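You operate a simulated robot arm through the tools that you are given. There is no shell and no other tool.

You are at the controls of a simulated robot arm. One attempt, no reset.

## Task
Put things in order on the top of the white table. At the end: the silver sleeve from the top of the white table stands on top of the brown flat carton; the red bore plug from the top of the white table is in the white tray; the silver canister from the top of the white table stands where the silver sleeve stood; the red spring from the top of the white table stands where the silver canister stood; whatever was shut is shut again. Leave all else as you found it, and nothing knocked over.

It is judged by the outcome, as a careful person would: the job done as asked, and still so three seconds after it is handed in. It fails if anything else is knocked over, pushed out of place, dropped, spilled or broken.

## Robot
A 6-joint arm with a two-finger gripper, fixed in place. Base frame: the origin is at the foot of the arm, x ahead of it, y to its left, z up; the work surface is at about z = 0. Readings come in mm, degrees, newtons and seconds.
With the tool pointing down near the work surface it reaches from about 180 to 480 mm from the base axis. Its first joint turns from -66.0 to 66.0 degrees. Payload 1.76 kg.
Tool frame: the origin (TCP) lies between the finger pads and is the grasp point; the fingertips stand 29 mm ahead of it; z points along the fingers, y is the line along which they close. Largest opening 82 mm; the body of the gripper starts 58 mm behind the TCP.
Orientation is that of the tool frame in the base frame, as a unit quaternion [w, x, y, z]. With the fingers straight down and closing along the base's y, the tool's x points along the base's -x, its y along +y and its z along -z.

## Interface
- The arm moves only by the tool nudge_tool. Its argument "moves" is one flat list of numbers, 6 for each row, row after row: the shift along the base's x, y, z in units of 40 mm (1.0 is 40 mm), then the turn, a rotation vector about the base's x, y, z in units of 5 degrees (1.0 is 5 degrees). In form: [tx, ty, tz, rx, ry, rz, tx, ty, tz, rx, ry, rz, ...]. A call has 1 to 20 rows; each row shifts and turns the commanded pose from where the row before left it. "fingers" is the gripper command, from -1 (fully open) to 1 (shut), values between in proportion, set as the call begins (left out, the last holds). A call with a number of a shift or a turn outside -1 to 1 is refused whole. Rows are played at 5 a second. More than 50 mm and 8.6 degrees between two rows, or a gripper value outside its range, and nothing of the call is played. A pose out of reach is approached as far as the arm can. The call stops where the force on the tool passes 40 N (or 10 N more than at its start, if that is more) or the arm is blocked; 0.2 s more then pass. The fingers move at their own pace and stop on an object; they squeeze with about 34 N. The grip force told is the motor's: it shows also when the fingers shut on nothing. Time passes only in rows, and 0.2 s behind the last, so rows that do not move let the fingers close. The reply holds the time, the measured pose of the TCP, the force on the tool along the base axes, the opening and the grip force, in the units named above and with some noise, with the torque about the TCP (base axes, N m) and any sound that the robot's microphone picked up.
- Cameras (640 x 400 px; columns grow to the right, rows downward): "scene" is fixed at [44.3, 328.9, 414]; the picture's right is [-0.85, -0.52, 0.00], its down [-0.35, 0.56, -0.75] and it looks along [0.39, -0.64, -0.66] (base axes); focal length 214 px, centre (320, 200). "wrist" rides on the gripper at [79, 4, -89] in the tool frame; the picture's right is [-0.05, 1.00, 0.00], its down [-0.71, -0.04, -0.71] and it looks along [-0.71, -0.04, 0.71] (tool axes); focal length 256 px, centre (320, 200). There is no depth. A picture from a camera that has moved, and an enlarged one, comes with that camera's place and axes in the base frame and with its lens.
- snapshot(camera): a new picture of that camera. No time passes.
- inspect(camera, box): a new picture of the part [left, top, right, bottom] of that camera's present view, enlarged. No time passes.
- job_done(): hands the job in; it is judged then, once.

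Places have to be worked out from the pictures, the camera data and where the tool is seen. Open the gripper and draw the arm clear of the work before you hand the job in, unless the task says otherwise.

The tools are called after "Emit:" as name(argument=value, ...) on one line, values as JSON. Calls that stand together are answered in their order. nudge_tool: Moves the arm, as the interface text tells. Its arguments: {"type":"object","properties":{"moves":{"type":"array"},"fingers":{"type":"number"}},"required":["moves"]} The other tools are called the same way: snapshot (camera) takes a picture; inspect (camera, box) takes an enlarged picture of a part of a camera's view; job_done () hands the job in.

At the start:

```text
time_s: 0.0
eef_pos: [269.9, 90.2, 282.9]
tool_rot: [0.0, 0.0, 1.0, 0.0]
contact_force: [-0.7, 1.0, -0.2]
wrist_torque: [0.0, 0.05, 0.0]
opening: 81.9
grasp_force: 0.0
```

scene: 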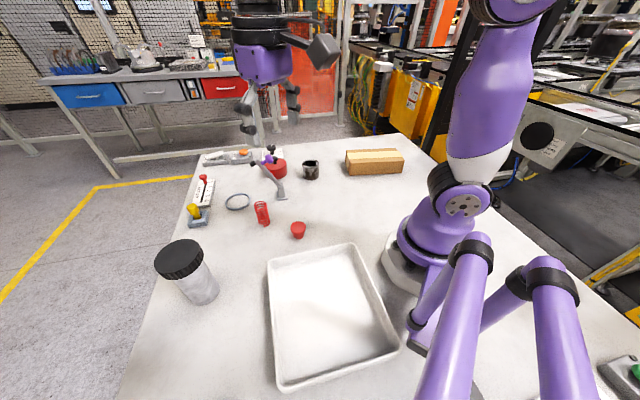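
wrist: 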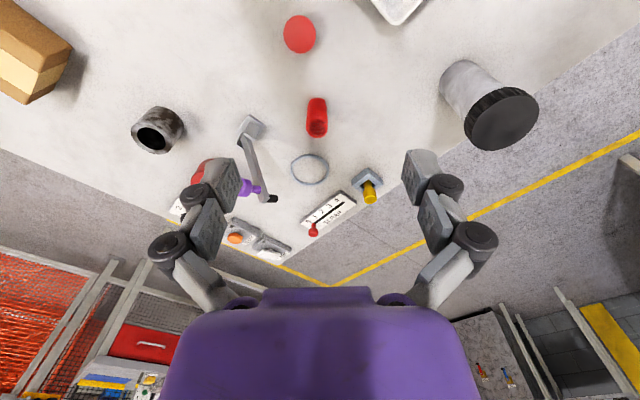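

The pictures show a tray, a red plug, a red spring(?), a silver sleeve, a carton, a canister and several fixtures. I'll enlarge both views to identify each thing.

Emit:
inspect(camera="scene", box=[180, 130, 420, 280])

Emit:
inspect(camera="wrist", box=[100, 60, 420, 260])

Emit:
inspect(camera="scene", box=[130, 200, 450, 400])

```text
2.67 times, centred on (300, 205) of scene
camera zoom: at [44.3, 328.9, 414.0], right [-0.85, -0.52, 0.0], down [-0.35, 0.56, -0.75], along [0.39, -0.64, -0.66], focal length 572 px, centre (373, 187)
```

zoom: 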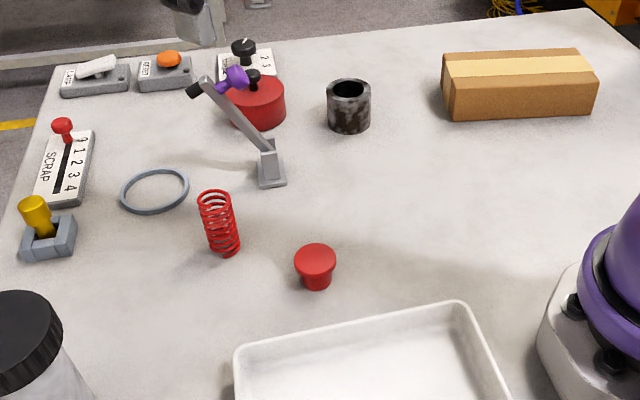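

```text
2.00 times, centred on (260, 160) of wrist
camera zoom: at [191.7, 95.2, 373.0], right [0.05, 1.0, 0.0], down [0.71, -0.04, 0.71], along [0.71, -0.04, -0.71], focal length 512 px, centre (440, 280)
```

zoom: 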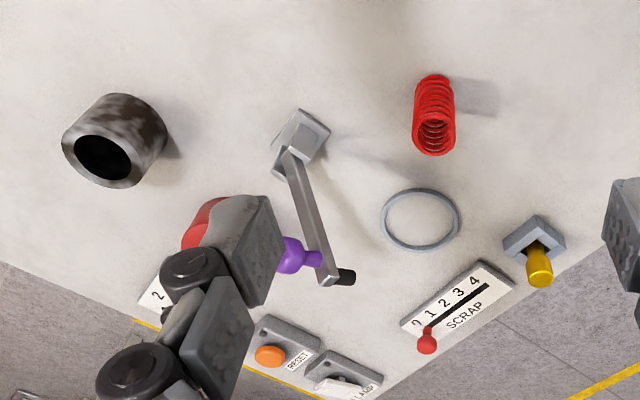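

```text
2.00 times, centred on (290, 300) of scene
camera zoom: at [44.3, 328.9, 414.0], right [-0.85, -0.52, 0.0], down [-0.35, 0.56, -0.75], along [0.39, -0.64, -0.66], focal length 429 px, centre (380, 0)
```

zoom: 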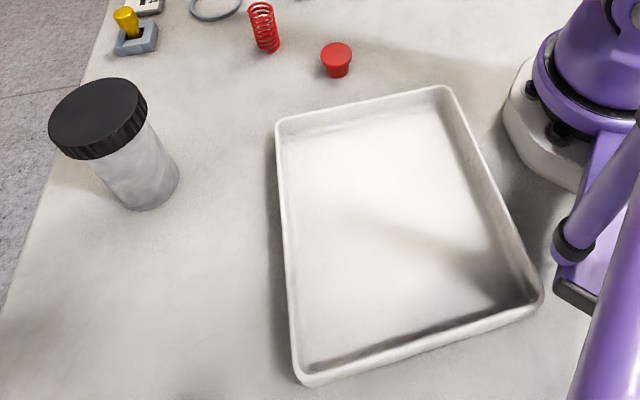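

I've identified the sleeve near (380,-162), the carton near (190,-300), the canister near (343,285), the spring near (360,80), the plug near (263,69), and the tray centred near (124,177). I'll move high toward the sleeve and carton for a closer look from the wrist camera.

Emit:
nudge_tool(moves=[0, -1, 0, 0, 0, 0, 0, -1, 0, 0, 0, 0, 0, -1, 0, 0, 0, 0, 0, -1, 0, 0, 0, 0, 0, -1, 0, 0, 0, 0, 0, -1, 0, 0, 0, 0, 0, 0, 0, 0, 0, 0], fingers=-1)

```text
time_s: 1.6
eef_pos: [272.2, -150.8, 282.1]
tool_rot: [0.0, 0.0, 1.0, 0.0]
contact_force: [0.0, 0.5, -0.2]
wrist_torque: [0.03, 0.02, 0.01]
opening: 81.7
grasp_force: 0.1
```

The arm is at (272,-151,282). Next I take a wrist picture of the sleeve and the carton.

Emit:
snapshot(camera="wrist")

Emit:
snapshot(camera="scene")

```text
taken
camera wrist: at [192.7, -145.3, 372.5], right [0.05, 1.0, 0.0], down [0.71, -0.04, 0.71], along [0.71, -0.04, -0.71], focal length 256 px, centre (320, 200)
```

wrist: 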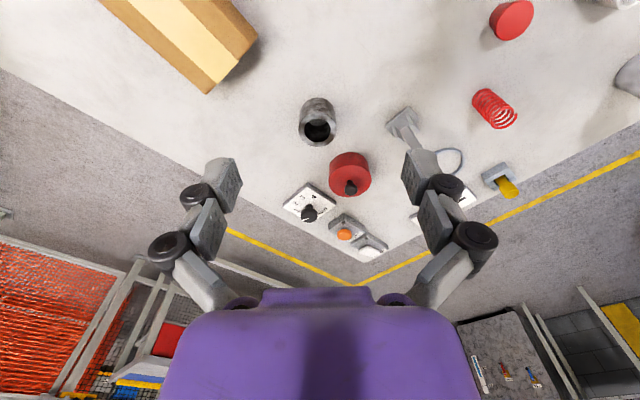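

```text
taken
```

scene: 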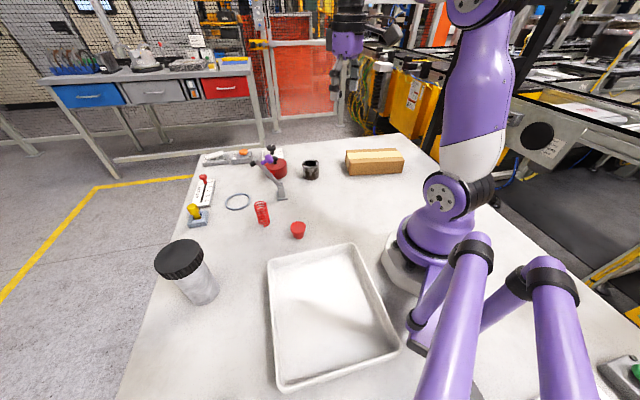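

The sleeve and carton are both in view, so I'll enlarge them to measure.

Emit:
inspect(camera="wrist", box=[260, 60, 420, 160])

Emit:
inspect(camera="wrist", box=[80, 0, 272, 120])

Emit:
inspect(camera="scene", box=[290, 130, 418, 210])

```text
4.00 times, centred on (340, 110) of wrist
camera zoom: at [192.7, -145.3, 372.5], right [0.05, 1.0, 0.0], down [0.71, -0.04, 0.71], along [0.71, -0.04, -0.71], focal length 1024 px, centre (240, 560)
```

zoom: 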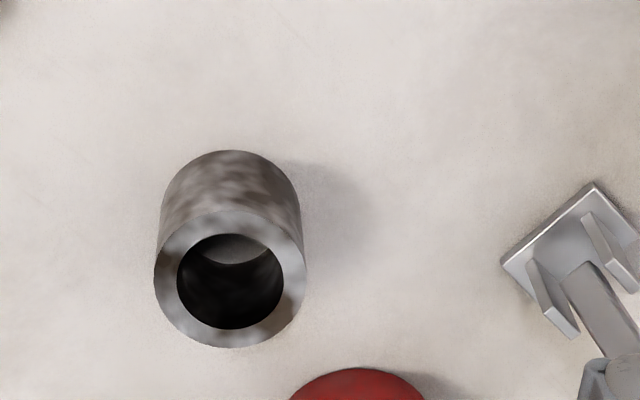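

```text
3.33 times, centred on (176, 60) of wrist
camera zoom: at [192.7, -145.3, 372.5], right [0.05, 1.0, 0.0], down [0.71, -0.04, 0.71], along [0.71, -0.04, -0.71], focal length 853 px, centre (800, 667)
```

zoom: 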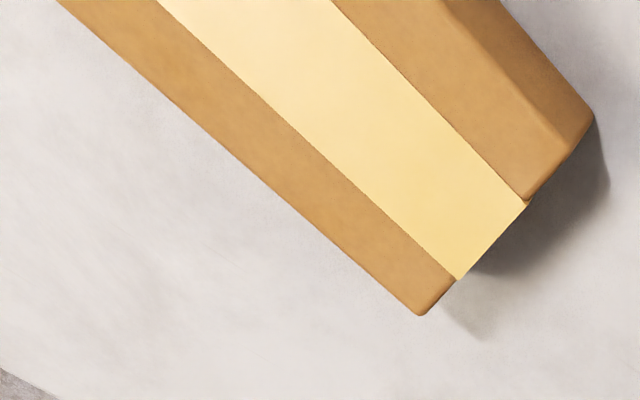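

```text
5.00 times, centred on (354, 170) of scene
camera zoom: at [44.3, 328.9, 414.0], right [-0.85, -0.52, 0.0], down [-0.35, 0.56, -0.75], along [0.39, -0.64, -0.66], focal length 1072 px, centre (150, 350)
```

zoom: 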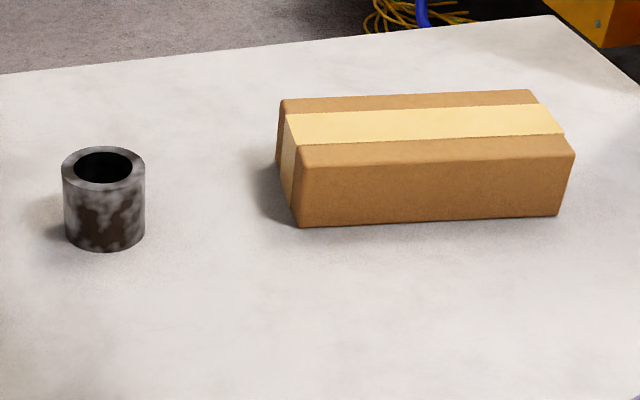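

My estimates are:
- **Sleeve:** centre (377.5,-160), outside diameter 54, height 48.
- **Carton:** about 178x88x45, centred near (223,-316).

I move above the sleeve and part of the way down, then check alignment.

Emit:
nudge_tool(moves=[0.9, -0.08, 0, 0, 0, 0, 0.9, -0.08, 0, 0, 0, 0, 0.83, -0.07, 0, 0, 0, 0, 0, 0, -1, 0, 0, 0, 0, 0, -1, 0, 0, 0, 0, 0, -1, 0, 0, 0, 0, 0, -0.8, 0, 0, 0, 0, 0, 0, 0, 0, 0], fingers=-1)

Emit:
snapshot(camera="wrist")

Emit:
inspect(camera="scene", box=[240, 90, 400, 190])

```text
time_s: 3.4
eef_pos: [363.7, -159.0, 131.3]
tool_rot: [0.001, 0.0, 1.0, 0.0]
contact_force: [0.3, 0.3, 0.2]
wrist_torque: [0.01, 0.0, -0.04]
opening: 82.1
grasp_force: 0.1
out of reach, approached as far as the arm can: row 3
```

```text
taken
camera wrist: at [284.2, -154.7, 221.4], right [0.05, 1.0, 0.0], down [0.71, -0.04, 0.71], along [0.71, -0.04, -0.71], focal length 256 px, centre (320, 200)
```

wrist: 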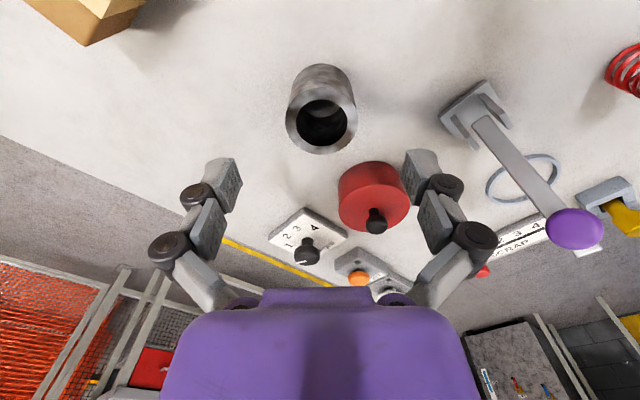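

```text
4.00 times, centred on (320, 140) of scene
camera zoom: at [44.3, 328.9, 414.0], right [-0.85, -0.52, 0.0], down [-0.35, 0.56, -0.75], along [0.39, -0.64, -0.66], focal length 858 px, centre (320, 440)
```

zoom: 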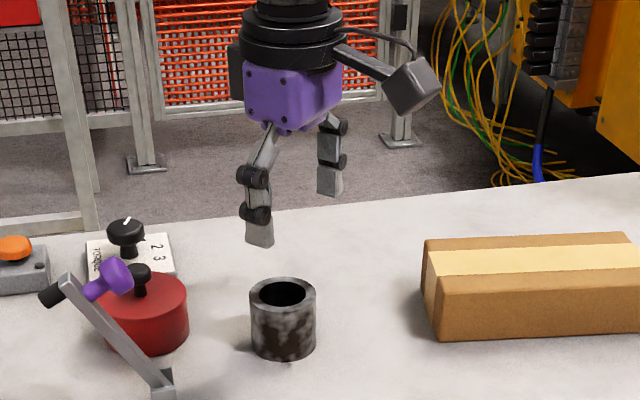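

The arm stopped short at x=364, because the high, far pose was beyond reach. I'll enlarge the sleeve here to refine its position.

Emit:
inspect(camera="wrist", box=[240, 50, 400, 150])

```text
4.00 times, centred on (320, 100) of wrist
camera zoom: at [284.2, -154.7, 221.4], right [0.05, 1.0, 0.0], down [0.71, -0.04, 0.71], along [0.71, -0.04, -0.71], focal length 1024 px, centre (320, 600)
```

zoom: 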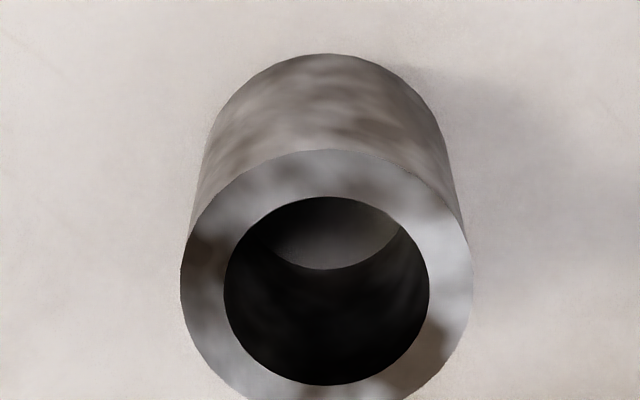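

The sleeve centre is confirmed at about (377,-159.3). I shift 13 mm in x and then descend over it to TCP z≈35.

Emit:
nudge_tool(moves=[0.33, 0, 0, 0, 0, 0, 0, 0, 0, 0, 0, 0, 0, 0, -0.6, 0, 0, 0, 0, 0, -0.6, 0, 0, 0, 0, 0, 0, 0, 0, 0], fingers=-1)

```text
time_s: 4.6
eef_pos: [378.8, -157.0, 82.1]
tool_rot: [0.0, 0.0, 1.0, 0.0]
contact_force: [0.2, 0.6, -0.9]
wrist_torque: [-0.01, 0.02, 0.0]
opening: 82.0
grasp_force: 0.2
```

The readings match within noise, so I go on down to about z=35.

Emit:
nudge_tool(moves=[-0.02, -0.02, -0.4, 0, 0, 0, 0, 0, -0.4, 0, 0, 0, 0, 0, -0.35, 0, 0, 0, 0, 0, 0, 0, 0, 0], fingers=-1)

Emit:
inspect(camera="scene", box=[240, 110, 400, 210])

Emit:
snapshot(camera="wrist")

```text
time_s: 5.6
eef_pos: [377.5, -158.6, 37.4]
tool_rot: [0.0, 0.0, 1.0, 0.0]
contact_force: [-0.5, 0.6, -0.2]
wrist_torque: [0.02, 0.0, 0.0]
opening: 82.0
grasp_force: 0.1
```

```text
4.00 times, centred on (320, 160) of scene
camera zoom: at [44.3, 328.9, 414.0], right [-0.85, -0.52, 0.0], down [-0.35, 0.56, -0.75], along [0.39, -0.64, -0.66], focal length 858 px, centre (320, 360)
```

zoom: 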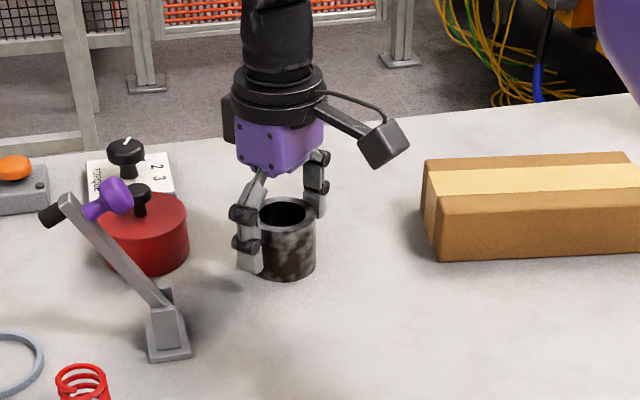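

```text
taken
camera wrist: at [298.0, -153.8, 127.0], right [0.05, 1.0, 0.0], down [0.71, -0.04, 0.71], along [0.71, -0.04, -0.71], focal length 256 px, centre (320, 200)
```

wrist: 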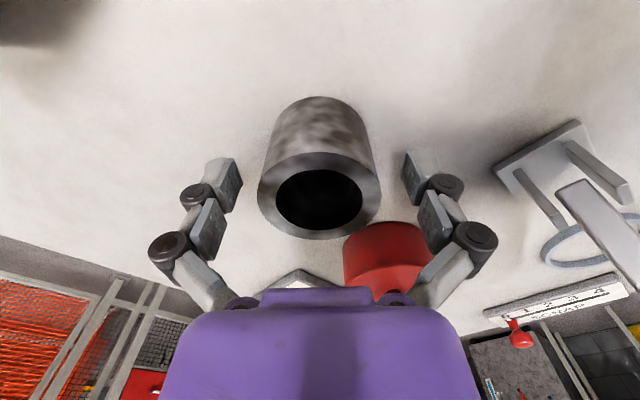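

The fingers straddle the sleeve and are centred on it. Closing the gripper.

Emit:
nudge_tool(moves=[0, 0, 0, 0, 0, 0, 0, 0, 0, 0, 0, 0, 0, 0, 0, 0, 0, 0, 0, 0, 0, 0, 0, 0], fingers=1)

```text
time_s: 6.6
eef_pos: [377.8, -158.4, 37.0]
tool_rot: [0.002, 0.0, 1.0, 0.0]
contact_force: [2.7, 1.1, 21.5]
wrist_torque: [0.01, 0.01, 0.11]
opening: 53.2
grasp_force: 34.3
```

The grip reads 53 mm at 34 N on the sleeve. I lift it gently and check.

Emit:
nudge_tool(moves=[0, 0, 0.25, 0, 0, 0, 0, 0, 0.25, 0, 0, 0, 0, 0, 0.5, 0, 0, 0, 0, 0, 0.5, 0, 0, 0, 0, 0, 0.5, 0, 0, 0, 0, 0, 0, 0, 0, 0])

Emit:
snapshot(camera="wrist")

Emit:
inspect(camera="scene", box=[240, 90, 400, 190])

```text
time_s: 8.0
eef_pos: [378.3, -158.7, 115.0]
tool_rot: [0.0, 0.0, 1.0, 0.0]
contact_force: [-0.3, -0.4, -4.1]
wrist_torque: [0.02, 0.03, 0.02]
opening: 53.6
grasp_force: 33.6
```

```text
taken
camera wrist: at [297.7, -154.8, 206.5], right [0.05, 1.0, 0.0], down [0.71, -0.04, 0.71], along [0.71, -0.04, -0.71], focal length 256 px, centre (320, 200)
```

wrist: 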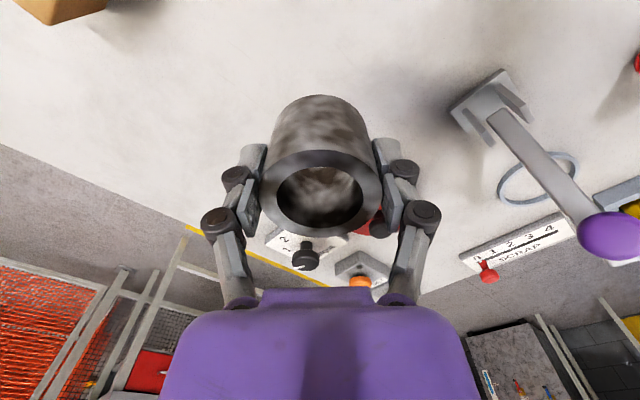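

```text
4.00 times, centred on (320, 140) of scene
camera zoom: at [44.3, 328.9, 414.0], right [-0.85, -0.52, 0.0], down [-0.35, 0.56, -0.75], along [0.39, -0.64, -0.66], focal length 858 px, centre (320, 440)
```

zoom: 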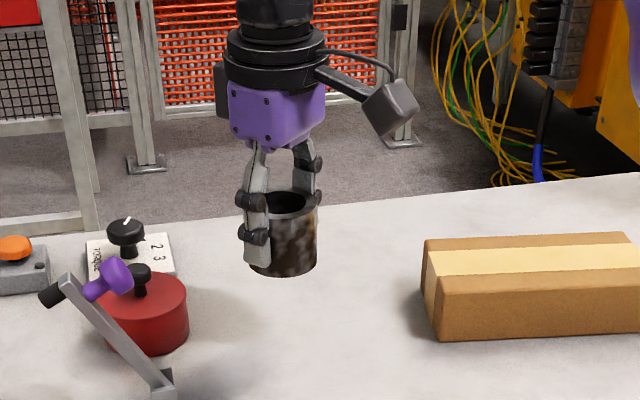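

The sleeve is held upright, about 78 mm off the table. I raise it a little and carry it toward the carton at (223,-316).

Emit:
nudge_tool(moves=[0, 0, 0.5, 0, 0, 0, -0.5, -0.5, 0.2, 0, 0, 0, -0.5, -0.5, 0, 0, 0, 0, -0.5, -0.5, 0, 0, 0, 0, -0.5, -0.5, 0, 0, 0, 0, -0.5, -0.5, 0, 0, 0, 0, -0.5, -0.5, 0, 0, 0, 0, -0.5, -0.5, 0, 0, 0, 0, -0.38, -0.43, 0, 0, 0, 0, 0, 0, 0, 0, 0, 0])

Emit:
snapshot(camera="wrist")

Emit:
inspect(camera="scene", box=[300, 80, 460, 180])

```text
time_s: 10.2
eef_pos: [223.4, -315.5, 144.5]
tool_rot: [0.001, -0.001, 1.0, 0.0]
contact_force: [-0.5, 0.2, -5.1]
wrist_torque: [0.01, -0.03, -0.05]
opening: 53.6
grasp_force: 33.9
```

```text
taken
camera wrist: at [142.8, -310.1, 235.3], right [0.05, 1.0, 0.0], down [0.71, -0.04, 0.71], along [0.71, -0.04, -0.71], focal length 256 px, centre (320, 200)
```

wrist: 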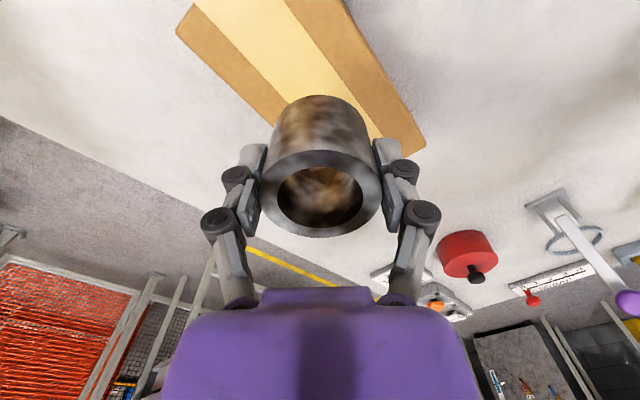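

```text
4.00 times, centred on (380, 130) of scene
camera zoom: at [44.3, 328.9, 414.0], right [-0.85, -0.52, 0.0], down [-0.35, 0.56, -0.75], along [0.39, -0.64, -0.66], focal length 858 px, centre (80, 480)
```

zoom: 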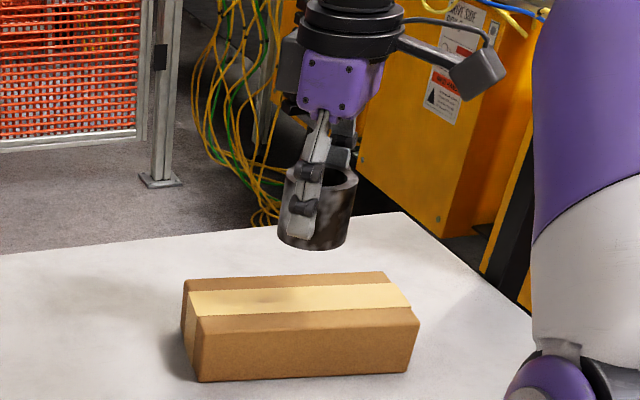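

I'm above the carton with the sleeve held. I'll enlarge the carton in the wrist view to verify its edges before lowering.

Emit:
inspect(camera="wrist", box=[160, 0, 448, 180])

Emit:
inspect(camera="scene", box=[336, 140, 416, 190])

```text
2.22 times, centred on (304, 90) of wrist
camera zoom: at [142.8, -310.1, 235.3], right [0.05, 1.0, 0.0], down [0.71, -0.04, 0.71], along [0.71, -0.04, -0.71], focal length 569 px, centre (356, 444)
```

zoom: 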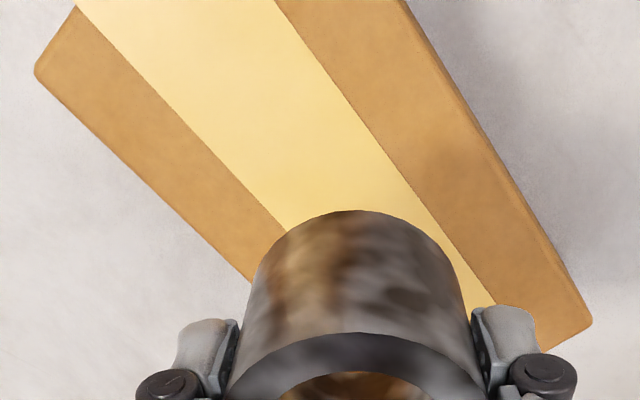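

```text
8.00 times, centred on (376, 165) of scene
camera zoom: at [44.3, 328.9, 414.0], right [-0.85, -0.52, 0.0], down [-0.35, 0.56, -0.75], along [0.39, -0.64, -0.66], focal length 1716 px, centre (-128, 480)
```

zoom: 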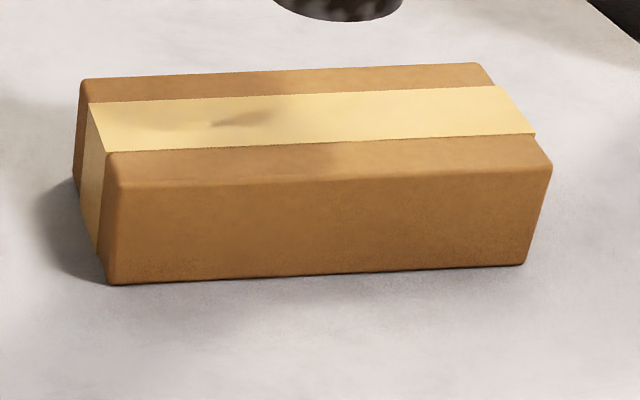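

The carton centre is confirmed at about (223.5,-315) with its top at z≈47. I lower to TCP z≈92, then go on in small steps.

Emit:
nudge_tool(moves=[0, 0, -0.4, 0, 0, 0, 0, 0, -0.4, 0, 0, 0, 0, 0, -0.3, 0, 0, 0, 0, 0, -0.2, 0, 0, 0, 0, 0, 0, 0, 0, 0])

Emit:
nudge_tool(moves=[0, 0, -0.05, 0, 0, 0, 0, 0, -0.05, 0, 0, 0, 0, 0, 0, 0, 0, 0])

```text
time_s: 11.4
eef_pos: [221.9, -316.0, 93.0]
tool_rot: [0.001, 0.0, 1.0, 0.0]
contact_force: [-0.6, 0.0, -3.5]
wrist_torque: [-0.01, -0.01, 0.02]
opening: 53.4
grasp_force: 33.9
```

```text
time_s: 12.2
eef_pos: [222.6, -316.2, 88.5]
tool_rot: [-0.001, -0.001, 1.0, 0.0]
contact_force: [0.7, 0.9, -4.0]
wrist_torque: [-0.01, 0.01, 0.01]
opening: 53.3
grasp_force: 34.0
```

No contact yet, and the load still hangs at -4 N. Continuing in 1.2 mm steps.

Emit:
nudge_tool(moves=[0, 0, -0.03, 0, 0, 0, 0, 0, -0.03, 0, 0, 0, 0, 0, 0, 0, 0, 0])

Emit:
inspect(camera="scene", box=[336, 120, 416, 170])

```text
time_s: 13.0
eef_pos: [222.4, -316.8, 86.5]
tool_rot: [0.001, 0.0, 1.0, -0.001]
contact_force: [-3.3, 5.1, 20.7]
wrist_torque: [0.23, 0.12, 0.19]
opening: 53.9
grasp_force: 34.0
```

```text
8.00 times, centred on (376, 145) of scene
camera zoom: at [44.2, 329.0, 414.0], right [-0.85, -0.52, 0.0], down [-0.35, 0.56, -0.75], along [0.39, -0.64, -0.66], focal length 1716 px, centre (-128, 640)
```

zoom: 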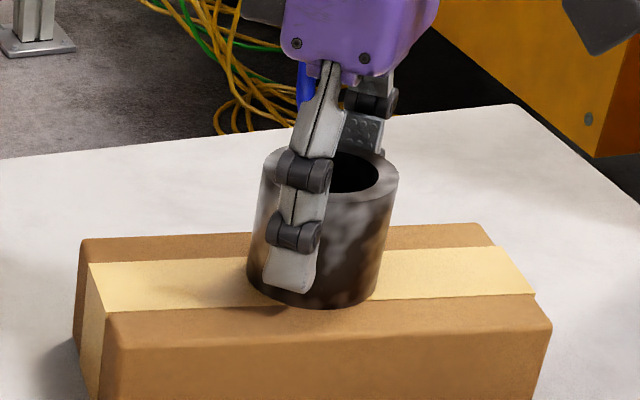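

Contact with the carton shows about 20 N upward, and the sleeve stands upright on top. I back off a hair and release.

Emit:
nudge_tool(moves=[0, 0, 0.02, 0, 0, 0, 0, 0, 0, 0, 0, 0])

Emit:
nudge_tool(moves=[0, 0, 0, 0, 0, 0, 0, 0, 0, 0, 0, 0, 0, 0, 0, 0, 0, 0], fingers=-1)

Emit:
snapshot(camera="wrist")

Emit:
inspect(camera="scene", box=[336, 120, 416, 170])

```text
time_s: 13.6
eef_pos: [221.4, -315.5, 86.7]
tool_rot: [0.0, 0.0, 1.0, 0.0]
contact_force: [2.7, -3.3, 3.5]
wrist_torque: [-0.21, -0.22, -0.01]
opening: 53.2
grasp_force: 34.1
```

```text
time_s: 14.4
eef_pos: [222.1, -316.4, 86.4]
tool_rot: [0.0, 0.0, 1.0, 0.001]
contact_force: [-0.7, -0.4, -0.4]
wrist_torque: [0.01, 0.03, 0.01]
opening: 82.2
grasp_force: 0.1
```

```text
taken
camera wrist: at [142.9, -311.4, 177.5], right [0.05, 1.0, 0.0], down [0.71, -0.04, 0.71], along [0.71, -0.04, -0.71], focal length 256 px, centre (320, 200)
```

wrist: 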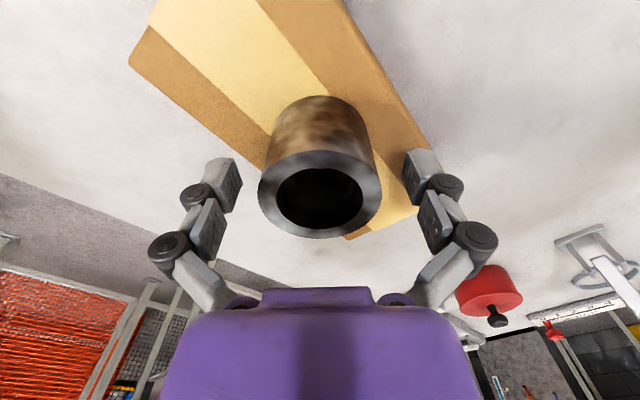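

```text
8.00 times, centred on (376, 145) of scene
camera zoom: at [44.3, 328.9, 414.0], right [-0.85, -0.52, 0.0], down [-0.35, 0.56, -0.75], along [0.39, -0.64, -0.66], focal length 1716 px, centre (-128, 640)
```

zoom: 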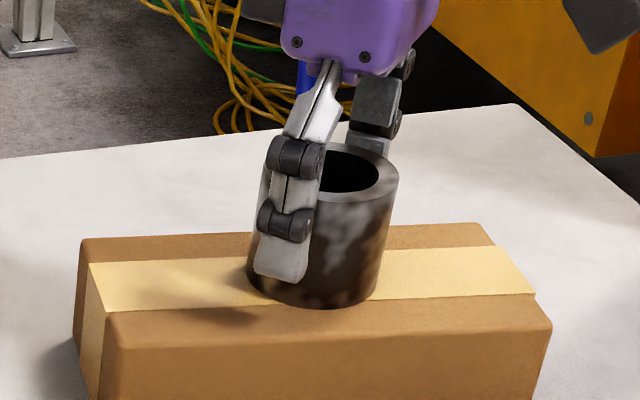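

The sleeve stands on the carton and the fingers are free. I lift straight up and swing over to view the canister.

Emit:
nudge_tool(moves=[0, 0, 0.5, 0, 0, 0, 0, 0, 1, 0, 0, 0, 0, 0, 1, 0, 0, 0, 0, 0, 1, 0, 0, 0, 0, 0, 0.8, 0, 0, 0, 0.05, 1, 0, 0, 0, 0, 0.05, 1, 0, 0, 0, 0, 0.05, 1, 0, 0, 0, 0, 0.05, 1, 0, 0, 0, 0, 0.05, 1, 0, 0, 0, 0, 0.05, 1, 0, 0, 0, 0, 0.05, 1, 0, 0, 0, 0, 0.05, 1, 0, 0, 0, 0, 0.05, 1, 0, 0, 0, 0, 0.05, 1, 0, 0, 0, 0, 0.05, 1, 0, 0, 0, 0, 0.05, 1, 0, 0, 0, 0, 0, 1, 0, 0, 0, 0, 0, 0.5, 0, 0, 0, 0, 0, 0, 0, 0, 0, 0], fingers=-1)

Emit:
snapshot(camera="wrist")

Emit:
snapshot(camera="scene")

```text
time_s: 18.6
eef_pos: [246.3, 224.7, 258.9]
tool_rot: [0.0, 0.0, 1.0, 0.001]
contact_force: [-0.1, -0.1, 0.4]
wrist_torque: [-0.02, -0.01, -0.02]
opening: 82.1
grasp_force: 0.0
```

```text
taken
camera wrist: at [166.9, 229.3, 349.3], right [0.05, 1.0, 0.0], down [0.71, -0.04, 0.71], along [0.71, -0.04, -0.71], focal length 256 px, centre (320, 200)
```

wrist: 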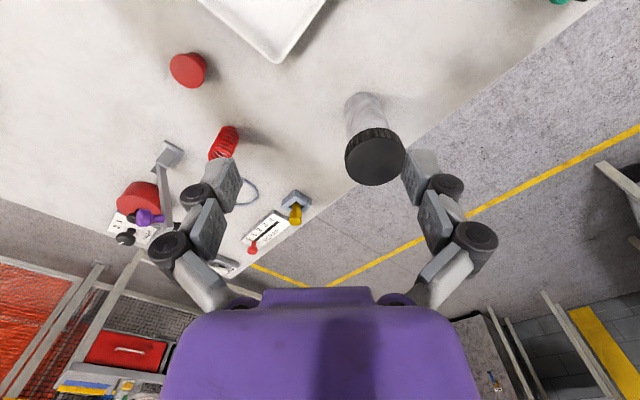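

```text
taken
```

scene: 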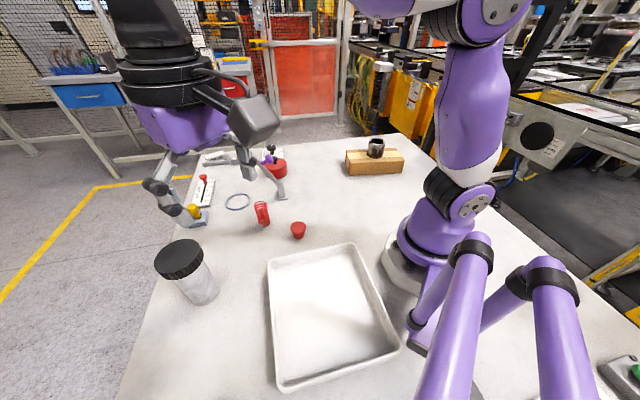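

The sleeve is on the carton and the canister is in clear view. I'll enlarge it in both cameras to measure it.

Emit:
inspect(camera="wrist", box=[300, 80, 460, 180])

Emit:
inspect(camera="scene", box=[130, 225, 258, 305])

Emit:
inspect(camera="wrist", box=[160, 30, 320, 130])

```text
4.00 times, centred on (380, 130) of wrist
camera zoom: at [166.9, 229.3, 349.3], right [0.05, 1.0, 0.0], down [0.71, -0.04, 0.71], along [0.71, -0.04, -0.71], focal length 1024 px, centre (80, 480)
```

zoom: 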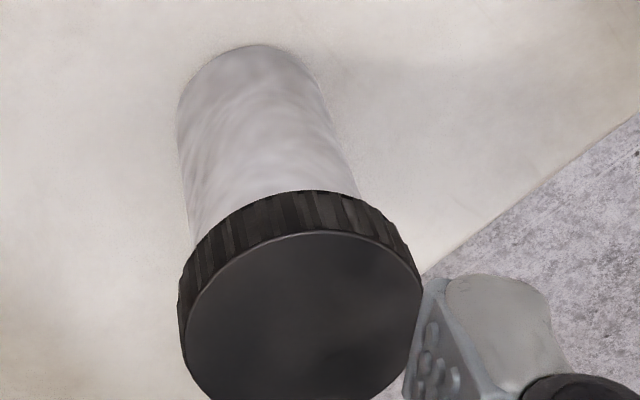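

```text
5.00 times, centred on (194, 265) of scene
camera zoom: at [44.3, 328.9, 414.0], right [-0.85, -0.52, 0.0], down [-0.35, 0.56, -0.75], along [0.39, -0.64, -0.66], focal length 1072 px, centre (950, -125)
```

zoom: 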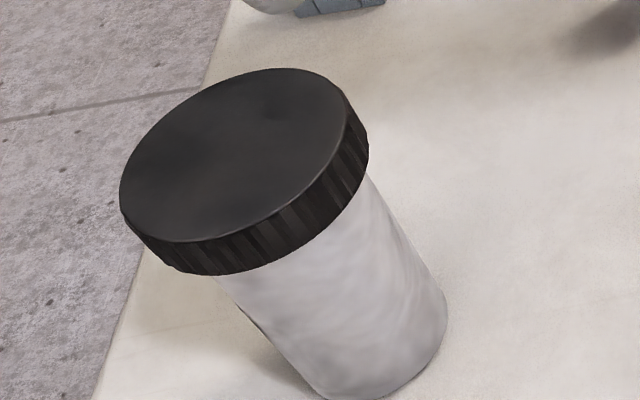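

```text
4.00 times, centred on (240, 80) of wrist
camera zoom: at [166.9, 229.3, 349.3], right [0.05, 1.0, 0.0], down [0.71, -0.04, 0.71], along [0.71, -0.04, -0.71], focal length 1024 px, centre (640, 680)
```

zoom: 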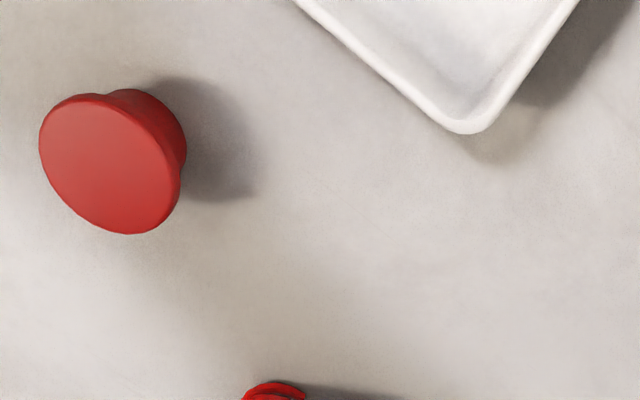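

My estimates for the canister are:
- **Position:** (334,280), about 127 tall.
- **Body:** about 52 across.
- **Lid:** about 63 across.

I'll grip the body, not the lid, with the tool pitched 45° outward so the fingers pass below the lid. First I tilt and move to a standoff on the approach axis.

Emit:
nudge_tool(moves=[0, 0, 0, 0, -1, 0, 0, 0, 0, 0, -1, 0, 0, 0, 0, 0, -1, 0, 0, 0.2, 0, 0, -1, 0, 0, 0.2, 0, 0, -1, 0, 0, 0.2, 0, 0, -1, 0, 0, 0.2, 0, 0, -1, 0, 0, 0.2, 0, 0, -1, 0, 0, 0.2, 0, 0, -1, 0, 0, 0.18, -0.5, 0, 0, 0, 0, 0, -0.5, 0, 0, 0, 0, 0, 0, 0, 0, 0], fingers=-1)

Emit:
snapshot(camera="wrist")

Emit:
snapshot(camera="scene")

```text
time_s: 21.2
eef_pos: [280.6, 325.2, 287.0]
tool_rot: [0.28, -0.003, 0.96, 0.006]
contact_force: [1.1, 0.3, 0.0]
wrist_torque: [0.0, -0.03, 0.03]
opening: 82.1
grasp_force: 0.1
out of reach, approached as far as the arm can: row 1, 2, 4, 5, 6, 7, 8, 9, 10, 11
```

```text
taken
camera wrist: at [165.4, 327.9, 319.9], right [0.04, 1.0, 0.04], down [0.22, -0.05, 0.98], along [0.98, -0.03, -0.22], focal length 256 px, centre (320, 200)
```

wrist: 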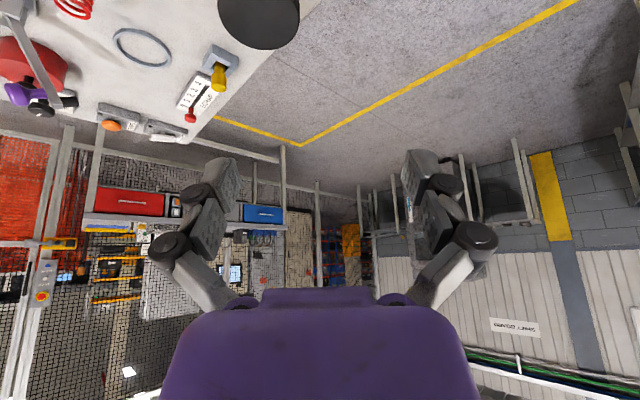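

```text
taken
```

scene: 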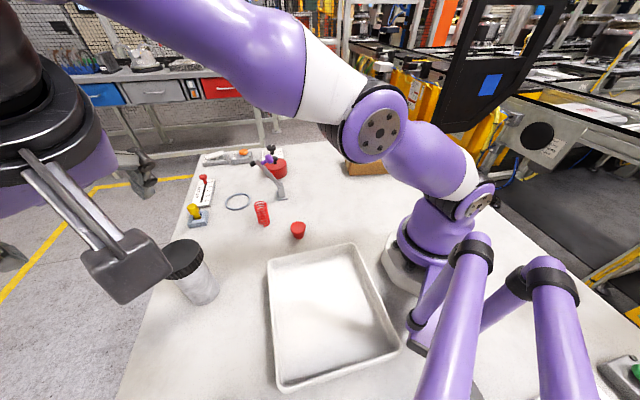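

The 45° tilt was not reachable up there, and the arm settled at a 32° tilt at (281,325,287). I undo the tilt while coming back inward and lower, then try the tilt in the radial direction.

Emit:
nudge_tool(moves=[-0.12, -0.32, -0.2, 0, 1, 0, -0.12, -0.32, -0.2, 0, 1, 0, -0.12, -0.32, -0.2, 0, 1, 0, -0.12, -0.32, -0.2, 0, 1, 0, -0.12, -0.32, -0.2, 0, 1, 0, -0.12, -0.32, -0.2, 0, 1, 0, -0.12, -0.32, -0.2, 0, 0.5, 0, 0, 0, 0, 0, 0, 0], fingers=-1)

```text
time_s: 23.0
eef_pos: [249.0, 236.5, 233.3]
tool_rot: [0.003, -0.001, 1.0, 0.005]
contact_force: [-0.4, -0.1, 0.4]
wrist_torque: [0.01, -0.02, 0.01]
opening: 82.2
grasp_force: 0.0
out of reach, approached as far as the arm can: row 2
```

Back to vertical at (249,237,233). Now I go lower and yaw the tool 40° so that its tilt plane is radial.

Emit:
nudge_tool(moves=[-0.1, -0.15, -0.2, 0, 0, 1, -0.1, -0.15, -0.2, 0, 0, 1, 0, 0, -0.2, 0, 0, 1, 0, 0, -0.2, 0, 0, 1, 0, 0, -0.2, 0, 0, 1, 0, 0, -0.2, 0, 0, 1, 0, 0, -0.2, 0, 0, 1, 0, 0, -0.2, 0, 0, 1, 0, 0, 0, 0, 0, 0], fingers=-1)

Emit:
nudge_tool(moves=[0, 0, 0, 0.643, -0.766, 0, 0, 0, 0, 0.643, -0.766, 0, 0, 0, 0, 0, 0, 0])

```text
time_s: 25.0
eef_pos: [265.1, 248.3, 210.1]
tool_rot: [-0.001, -0.344, 0.939, 0.006]
contact_force: [0.3, -0.7, -0.4]
wrist_torque: [0.01, 0.03, 0.01]
opening: 82.1
grasp_force: 0.0
out of reach, approached as far as the arm can: row 1, 2, 3, 4, 5, 6, 7, 8
```

```text
time_s: 25.8
eef_pos: [288.0, 268.4, 245.1]
tool_rot: [0.082, -0.342, 0.935, 0.036]
contact_force: [-0.6, 0.0, 0.0]
wrist_torque: [-0.05, 0.0, -0.01]
opening: 81.7
grasp_force: 0.2
out of reach, approached as far as the arm can: row 1, 2
```

Those poses were reported out of reach too, so the arm may be in an odd configuration. I look before moving again.

Emit:
snapshot(camera="scene")

Emit:
snapshot(camera="wrist")

```text
taken
```

scene: 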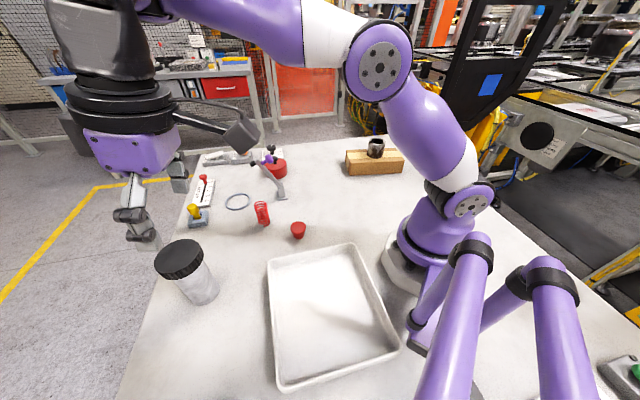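

```text
taken
camera wrist: at [213.7, 211.0, 319.8], right [-0.6, 0.8, 0.02], down [0.46, 0.33, 0.82], along [0.65, 0.51, -0.57], focal length 256 px, centre (320, 200)
```

wrist: 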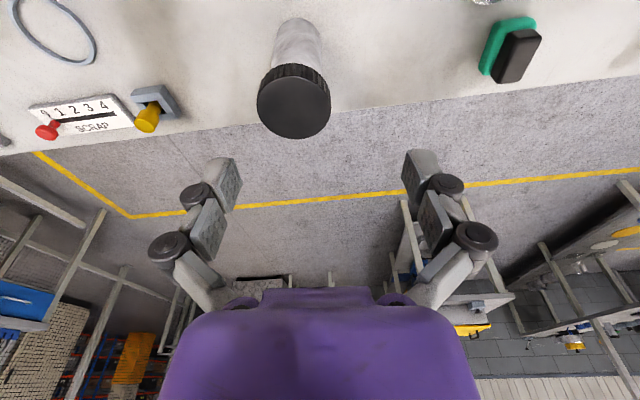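

The arm is upright enough and nothing was touched. I undo the small tilt and probe which poses are reachable from here with small steps.

Emit:
nudge_tool(moves=[0, 0, 0, -0.643, 0.766, 0, 0, 0, 0, -0.643, 0.766, 0, 0, 0, 0, 0, 0, 0], fingers=-1)

Emit:
nudge_tool(moves=[-0.25, -0.22, 0, 0, 0, 0, -0.25, -0.22, 0, 0, 0, 0, -0.25, -0.22, 0, 0, 0, 0, 0, 0, 0, 0, 0, 0])

Emit:
nudge_tool(moves=[0, 0, -0.3, 0, 0, 0, 0, 0, -0.3, 0, 0, 0, 0, 0, -0.3, 0, 0, 0, 0, 0, 0, 0, 0, 0])

```text
time_s: 26.6
eef_pos: [294.9, 271.9, 246.4]
tool_rot: [0.037, -0.343, 0.938, 0.008]
contact_force: [0.7, 0.0, 1.3]
wrist_torque: [0.01, -0.01, 0.0]
opening: 82.2
grasp_force: 0.1
out of reach, approached as far as the arm can: row 2
```

```text
time_s: 27.6
eef_pos: [264.3, 244.5, 244.4]
tool_rot: [0.037, -0.343, 0.939, 0.008]
contact_force: [0.2, -0.1, 0.0]
wrist_torque: [-0.01, -0.01, 0.01]
opening: 82.0
grasp_force: 0.1
```

```text
time_s: 28.6
eef_pos: [274.6, 255.7, 225.1]
tool_rot: [0.035, -0.343, 0.939, 0.008]
contact_force: [0.7, -0.6, -0.3]
wrist_torque: [0.0, 0.04, -0.01]
opening: 82.0
grasp_force: 0.1
out of reach, approached as far as the arm can: row 1, 2, 3
```

Going down here pushes the arm outward, so this arm configuration looks limited. I return to vertical with zero yaw nearer the middle and test whether normal descent works again.

Emit:
nudge_tool(moves=[-0.1, -0.2, 0.3, -0.25, 0.3, -0.8, -0.1, -0.3, 0.3, -0.25, 0.3, -0.8, 0, -0.3, 0, 0, 0, -0.8, 0, -0.3, 0, 0, 0, -0.8, 0, -0.3, 0, 0, 0, -0.8, 0, -0.3, 0, 0, 0, -0.8, 0, -0.3, 0, 0, 0, -0.8, 0, -0.3, 0, 0, 0, -0.8, 0, -0.3, 0, 0, 0, -0.8, 0, -0.3, 0, 0, 0, -0.8, 0, 0, 0, 0, 0, 0], fingers=-1)

Emit:
snapshot(camera="scene")

```text
time_s: 31.0
eef_pos: [266.7, 139.7, 249.9]
tool_rot: [0.003, 0.0, 1.0, -0.008]
contact_force: [-1.1, 0.4, 0.8]
wrist_torque: [-0.02, -0.02, -0.05]
opening: 82.2
grasp_force: 0.1
```

```text
taken
```

scene: 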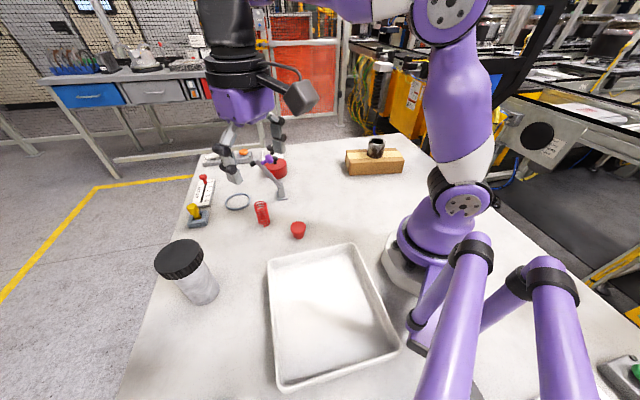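

The arm is back in a normal posture at (267,140,250). I test lowering and a small tilt here.

Emit:
nudge_tool(moves=[0, 0, -0.5, 0, 0, 0, 0, 0, -0.5, 0, 0, 0, 0, 0, 0, 0, 0, 0])

Emit:
nudge_tool(moves=[0, 0, 0, 0, -1, 0, 0, 0, 0, 0, -1, 0, 0, 0, 0, 0, 0, 0])

```text
time_s: 31.8
eef_pos: [283.1, 147.3, 242.0]
tool_rot: [0.002, -0.001, 1.0, -0.007]
contact_force: [0.2, -1.2, 1.4]
wrist_torque: [0.01, 0.03, 0.01]
opening: 82.0
grasp_force: 0.0
out of reach, approached as far as the arm can: row 1, 2
```

```text
time_s: 32.6
eef_pos: [298.5, 159.2, 278.9]
tool_rot: [0.089, 0.0, 0.996, -0.007]
contact_force: [-1.3, -0.7, 0.2]
wrist_torque: [-0.04, -0.03, 0.03]
opening: 82.1
grasp_force: 0.1
out of reach, approached as far as the arm can: row 1, 2
```

Descent is blocked here too, and it worked on the -y side at larger radius. I un-tilt, move out to r≈390 at this azimuth, and test the descent there, where the space below is empty.

Emit:
nudge_tool(moves=[0, 0, 0, 0, 1, 0, 0, 0, 0, 0, 1, 0, 0.6, 0.2, 0, 0, 0, 0, 0.6, 0.2, 0, 0, 0, 0, 0, 0, 0, 0, 0, 0])

Emit:
nudge_tool(moves=[0, 0, -0.5, 0, 0, 0, 0, 0, -0.5, 0, 0, 0, 0, 0, -0.5, 0, 0, 0, 0, 0, -0.5, 0, 0, 0, 0, 0, 0, 0, 0, 0])

Emit:
snapshot(camera="scene")

```text
time_s: 33.8
eef_pos: [346.1, 174.8, 277.8]
tool_rot: [0.003, -0.001, 1.0, -0.008]
contact_force: [-0.6, -0.2, 0.9]
wrist_torque: [0.0, 0.0, -0.03]
opening: 81.8
grasp_force: 0.1
```

```text
time_s: 35.0
eef_pos: [346.7, 174.7, 196.7]
tool_rot: [0.004, -0.001, 1.0, -0.007]
contact_force: [-0.3, 0.2, 0.4]
wrist_torque: [-0.01, 0.04, 0.05]
opening: 81.9
grasp_force: 0.1
```

```text
taken
```

scene: 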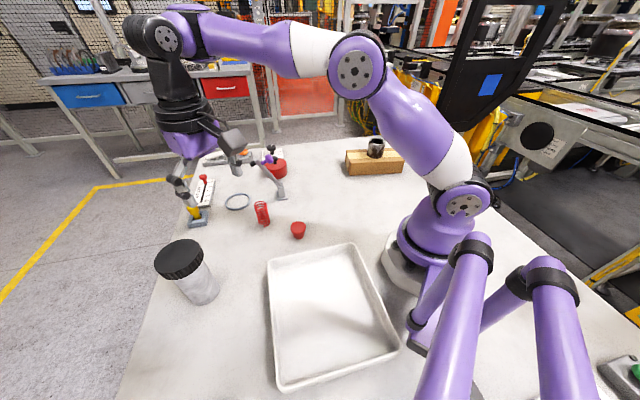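

Descent works at r≈388, and the whole arm is now visible with the forearm level. I probe lower at this spot, where the table below is empty.

Emit:
nudge_tool(moves=[0, 0, -0.5, 0, 0, 0, 0, 0, -0.5, 0, 0, 0, 0, 0, 0, 0, 0, 0])

Emit:
nudge_tool(moves=[-0.4, -0.2, 0, 0, 0, 0, -0.4, -0.2, 0, 0, 0, 0, 0, 0, 0, 0, 0, 0])

Emit:
snapshot(camera="scene")

```text
time_s: 35.8
eef_pos: [356.4, 179.7, 167.5]
tool_rot: [0.002, 0.0, 1.0, -0.009]
contact_force: [-0.4, -0.2, -0.2]
wrist_torque: [0.0, 0.01, 0.0]
opening: 82.1
grasp_force: 0.1
out of reach, approached as far as the arm can: row 1, 2
```

```text
time_s: 36.6
eef_pos: [344.7, 174.4, 183.5]
tool_rot: [0.001, -0.001, 1.0, -0.009]
contact_force: [-0.3, 0.0, -0.1]
wrist_torque: [-0.03, -0.01, 0.02]
opening: 82.3
grasp_force: 0.0
out of reach, approached as far as the arm can: row 1, 2
```

```text
taken
```

scene: 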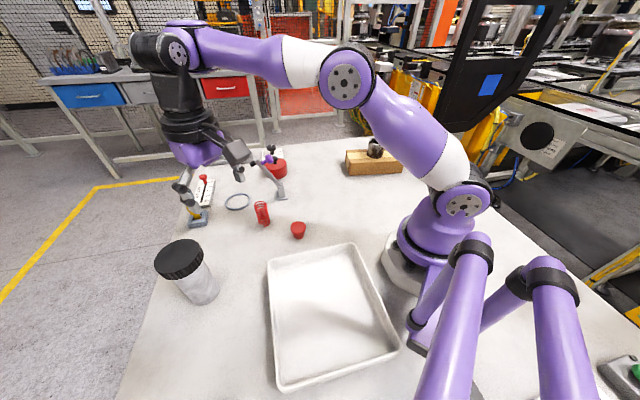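

The wrist seems to be in a flipped posture that can't let the forearm drop below level. On the -y side at r≈400 descent worked, so I go back there high, clear of everything, and test the descent.

Emit:
nudge_tool(moves=[0, 0, 1, 0, 0, 0, -0.2, 0, 1, 0, 0, 0, -0.2, -1, 0.2, 0, 0, 0, 0, -1, 0, 0, 0, 0, 0, -1, 0, 0, 0, 0, 0, -1, 0, 0, 0, 0, 0, -1, 0, 0, 0, 0, 0, -1, 0, 0, 0, 0, 0, -1, 0, 0, 0, 0, 0, -1, 0, 0, 0, 0, 0.7, -0.3, 0, 0, 0, 0, 0, 0, 0, 0, 0, 0])

Emit:
nudge_tool(moves=[0, 0, -0.6, 0, 0, 0, 0, 0, -0.6, 0, 0, 0, 0, 0, -0.6, 0, 0, 0, 0, 0, -0.6, 0, 0, 0, 0, 0, -0.6, 0, 0, 0, 0, 0, 0, 0, 0, 0])

Emit:
snapshot(camera="scene")

```text
time_s: 39.2
eef_pos: [357.5, -156.3, 269.6]
tool_rot: [0.004, -0.001, 1.0, -0.008]
contact_force: [0.3, 0.2, 0.1]
wrist_torque: [0.04, -0.02, -0.02]
opening: 81.9
grasp_force: 0.0
```

```text
time_s: 40.6
eef_pos: [371.2, -162.3, 162.9]
tool_rot: [0.001, 0.0, 1.0, -0.006]
contact_force: [-0.2, 0.5, 0.2]
wrist_torque: [-0.01, 0.0, 0.0]
opening: 81.8
grasp_force: 0.1
out of reach, approached as far as the arm can: row 4, 5
```

```text
taken
```

scene: 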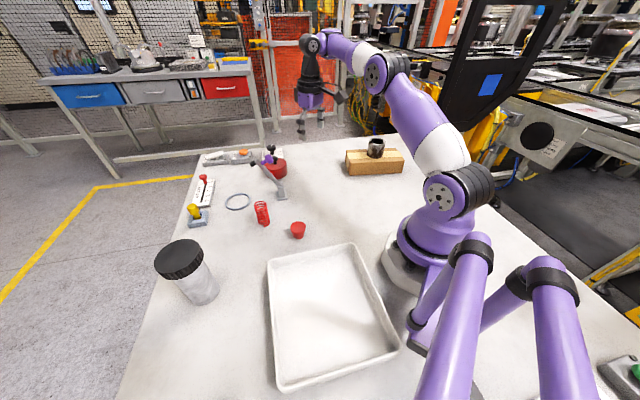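

The same limit holds here now, so the wrist really is in a different posture than before. I'll repeat the reach-limit move at z≈282 that came just before the first good descent, which is safe up high, and test the descent again.

Emit:
nudge_tool(moves=[0, 0, 1, 0, 0, 0, 0, 0, 1, 0, 0, 0, -0.4, 0, 0.95, 0, 0, 0, 0, 0, 0, 0, 0, 0])

Emit:
nudge_tool(moves=[0.6, 0, 0, 0, 0, 0, 0.6, 0, 0, 0, 0, 0, 0, 0, 0, 0, 0, 0])

Emit:
nudge_tool(moves=[0, 0, -1, 0, 0, 0, 0, 0, -1, 0, 0, 0, 0, 0, -1, 0, 0, 0, 0, 0, -0.3, 0, 0, 0, 0, 0, 0, 0, 0, 0])

```text
time_s: 41.6
eef_pos: [354.4, -161.1, 282.8]
tool_rot: [0.003, -0.001, 1.0, -0.007]
contact_force: [-0.1, -0.4, -0.1]
wrist_torque: [0.02, -0.01, -0.02]
opening: 82.1
grasp_force: 0.1
```

```text
time_s: 42.4
eef_pos: [379.2, -157.3, 270.3]
tool_rot: [0.004, -0.002, 1.0, -0.008]
contact_force: [0.1, 0.0, -0.9]
wrist_torque: [0.0, 0.02, -0.01]
opening: 81.9
grasp_force: 0.1
out of reach, approached as far as the arm can: row 1, 2
```

```text
time_s: 43.6
eef_pos: [385.4, -161.1, 139.9]
tool_rot: [0.003, -0.001, 1.0, -0.007]
contact_force: [-0.2, -0.3, 0.2]
wrist_torque: [0.02, 0.0, 0.04]
opening: 82.2
grasp_force: 0.1
out of reach, approached as far as the arm can: row 4
```

The same limit again. My best explanation is that the roll joint hit its stop on the +y side with yaw 0 and the wrist flipped. I go high and central, then rotate the yaw step by step to see where this posture hits its own stop and flips back.

Emit:
nudge_tool(moves=[-0.3, 0, 1, 0, 0, 0, -0.5, 0, 1, 0, 0, 0, -0.6, 0.4, 1, 0, 0, 0, -0.6, 0.7, 0.55, 0, 0, 0, -0.5, 0.7, 0, 0, 0, 0, 0, 0.7, 0, 0, 0, 0, 0, 0, 0, 0, 0, 0])

Emit:
nudge_tool(moves=[0, 0, 0, 0, 0, 1, 0, 0, 0, 0, 0, 1, 0, 0, 0, 0, 0, 1, 0, 0, 0, 0, 0, 1, 0, 0, 0, 0, 0, 1, 0, 0, 0, 0, 0, 1, 0, 0, 0, 0, 0, 1, 0, 0, 0, 0, 0, 1, 0, 0, 0, 0, 0, 1, 0, 0, 0, 0, 0, 1, 0, 0, 0, 0, 0, 1, 0, 0, 0, 0, 0, 1, 0, 0, 0, 0, 0, 0])

Emit:
snapshot(camera="scene")

```text
time_s: 45.2
eef_pos: [285.0, -60.7, 282.9]
tool_rot: [0.003, -0.001, 1.0, -0.007]
contact_force: [-0.2, -0.9, -0.3]
wrist_torque: [0.0, -0.01, 0.0]
opening: 82.0
grasp_force: 0.0
```

```text
time_s: 48.0
eef_pos: [285.4, -60.3, 285.1]
tool_rot: [0.006, -0.502, 0.865, -0.005]
contact_force: [1.0, -0.2, -0.1]
wrist_torque: [0.02, 0.0, 0.03]
opening: 82.0
grasp_force: 0.0
```

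```text
taken
```

scene: 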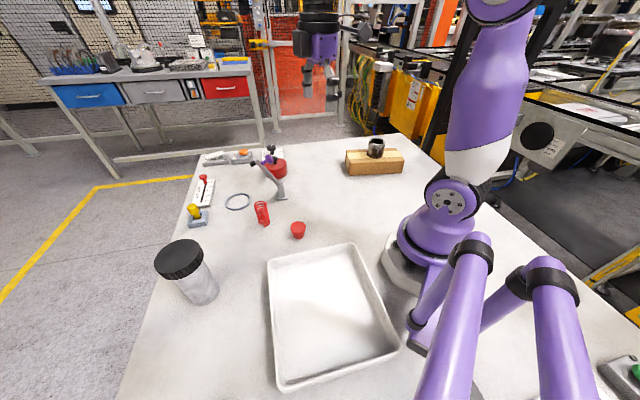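

Yaw of +60° went without a stop. I go on rotating in the same direction.

Emit:
nudge_tool(moves=[0, 0, 0, 0, 0, 1, 0, 0, 0, 0, 0, 1, 0, 0, 0, 0, 0, 1, 0, 0, 0, 0, 0, 1, 0, 0, 0, 0, 0, 1, 0, 0, 0, 0, 0, 1, 0, 0, 0, 0, 0, 1, 0, 0, 0, 0, 0, 1, 0, 0, 0, 0, 0, 1, 0, 0, 0, 0, 0, 1, 0, 0, 0, 0, 0, 1, 0, 0, 0, 0, 0, 1, 0, 0, 0, 0, 0, 1, 0, 0, 0, 0, 0, 1, 0, 0, 0, 0, 0, 1, 0, 0, 0, 0, 0, 1, 0, 0, 0, 0, 0, 0])

Emit:
nudge_tool(moves=[0, 0, -0.5, 0, 0, 0, 0, 0, -0.5, 0, 0, 0, 0, 0, 0, 0, 0, 0])

```text
time_s: 51.6
eef_pos: [285.9, -60.5, 283.4]
tool_rot: [-0.009, 0.94, -0.34, -0.001]
contact_force: [0.0, -0.3, 0.1]
wrist_torque: [-0.01, 0.01, 0.0]
opening: 81.9
grasp_force: 0.1
```

```text
time_s: 52.4
eef_pos: [286.5, -63.9, 253.0]
tool_rot: [-0.002, 0.94, -0.341, -0.001]
contact_force: [-0.5, -0.5, -0.4]
wrist_torque: [-0.03, -0.01, 0.01]
opening: 81.9
grasp_force: 0.1
out of reach, approached as far as the arm can: row 1, 2
```

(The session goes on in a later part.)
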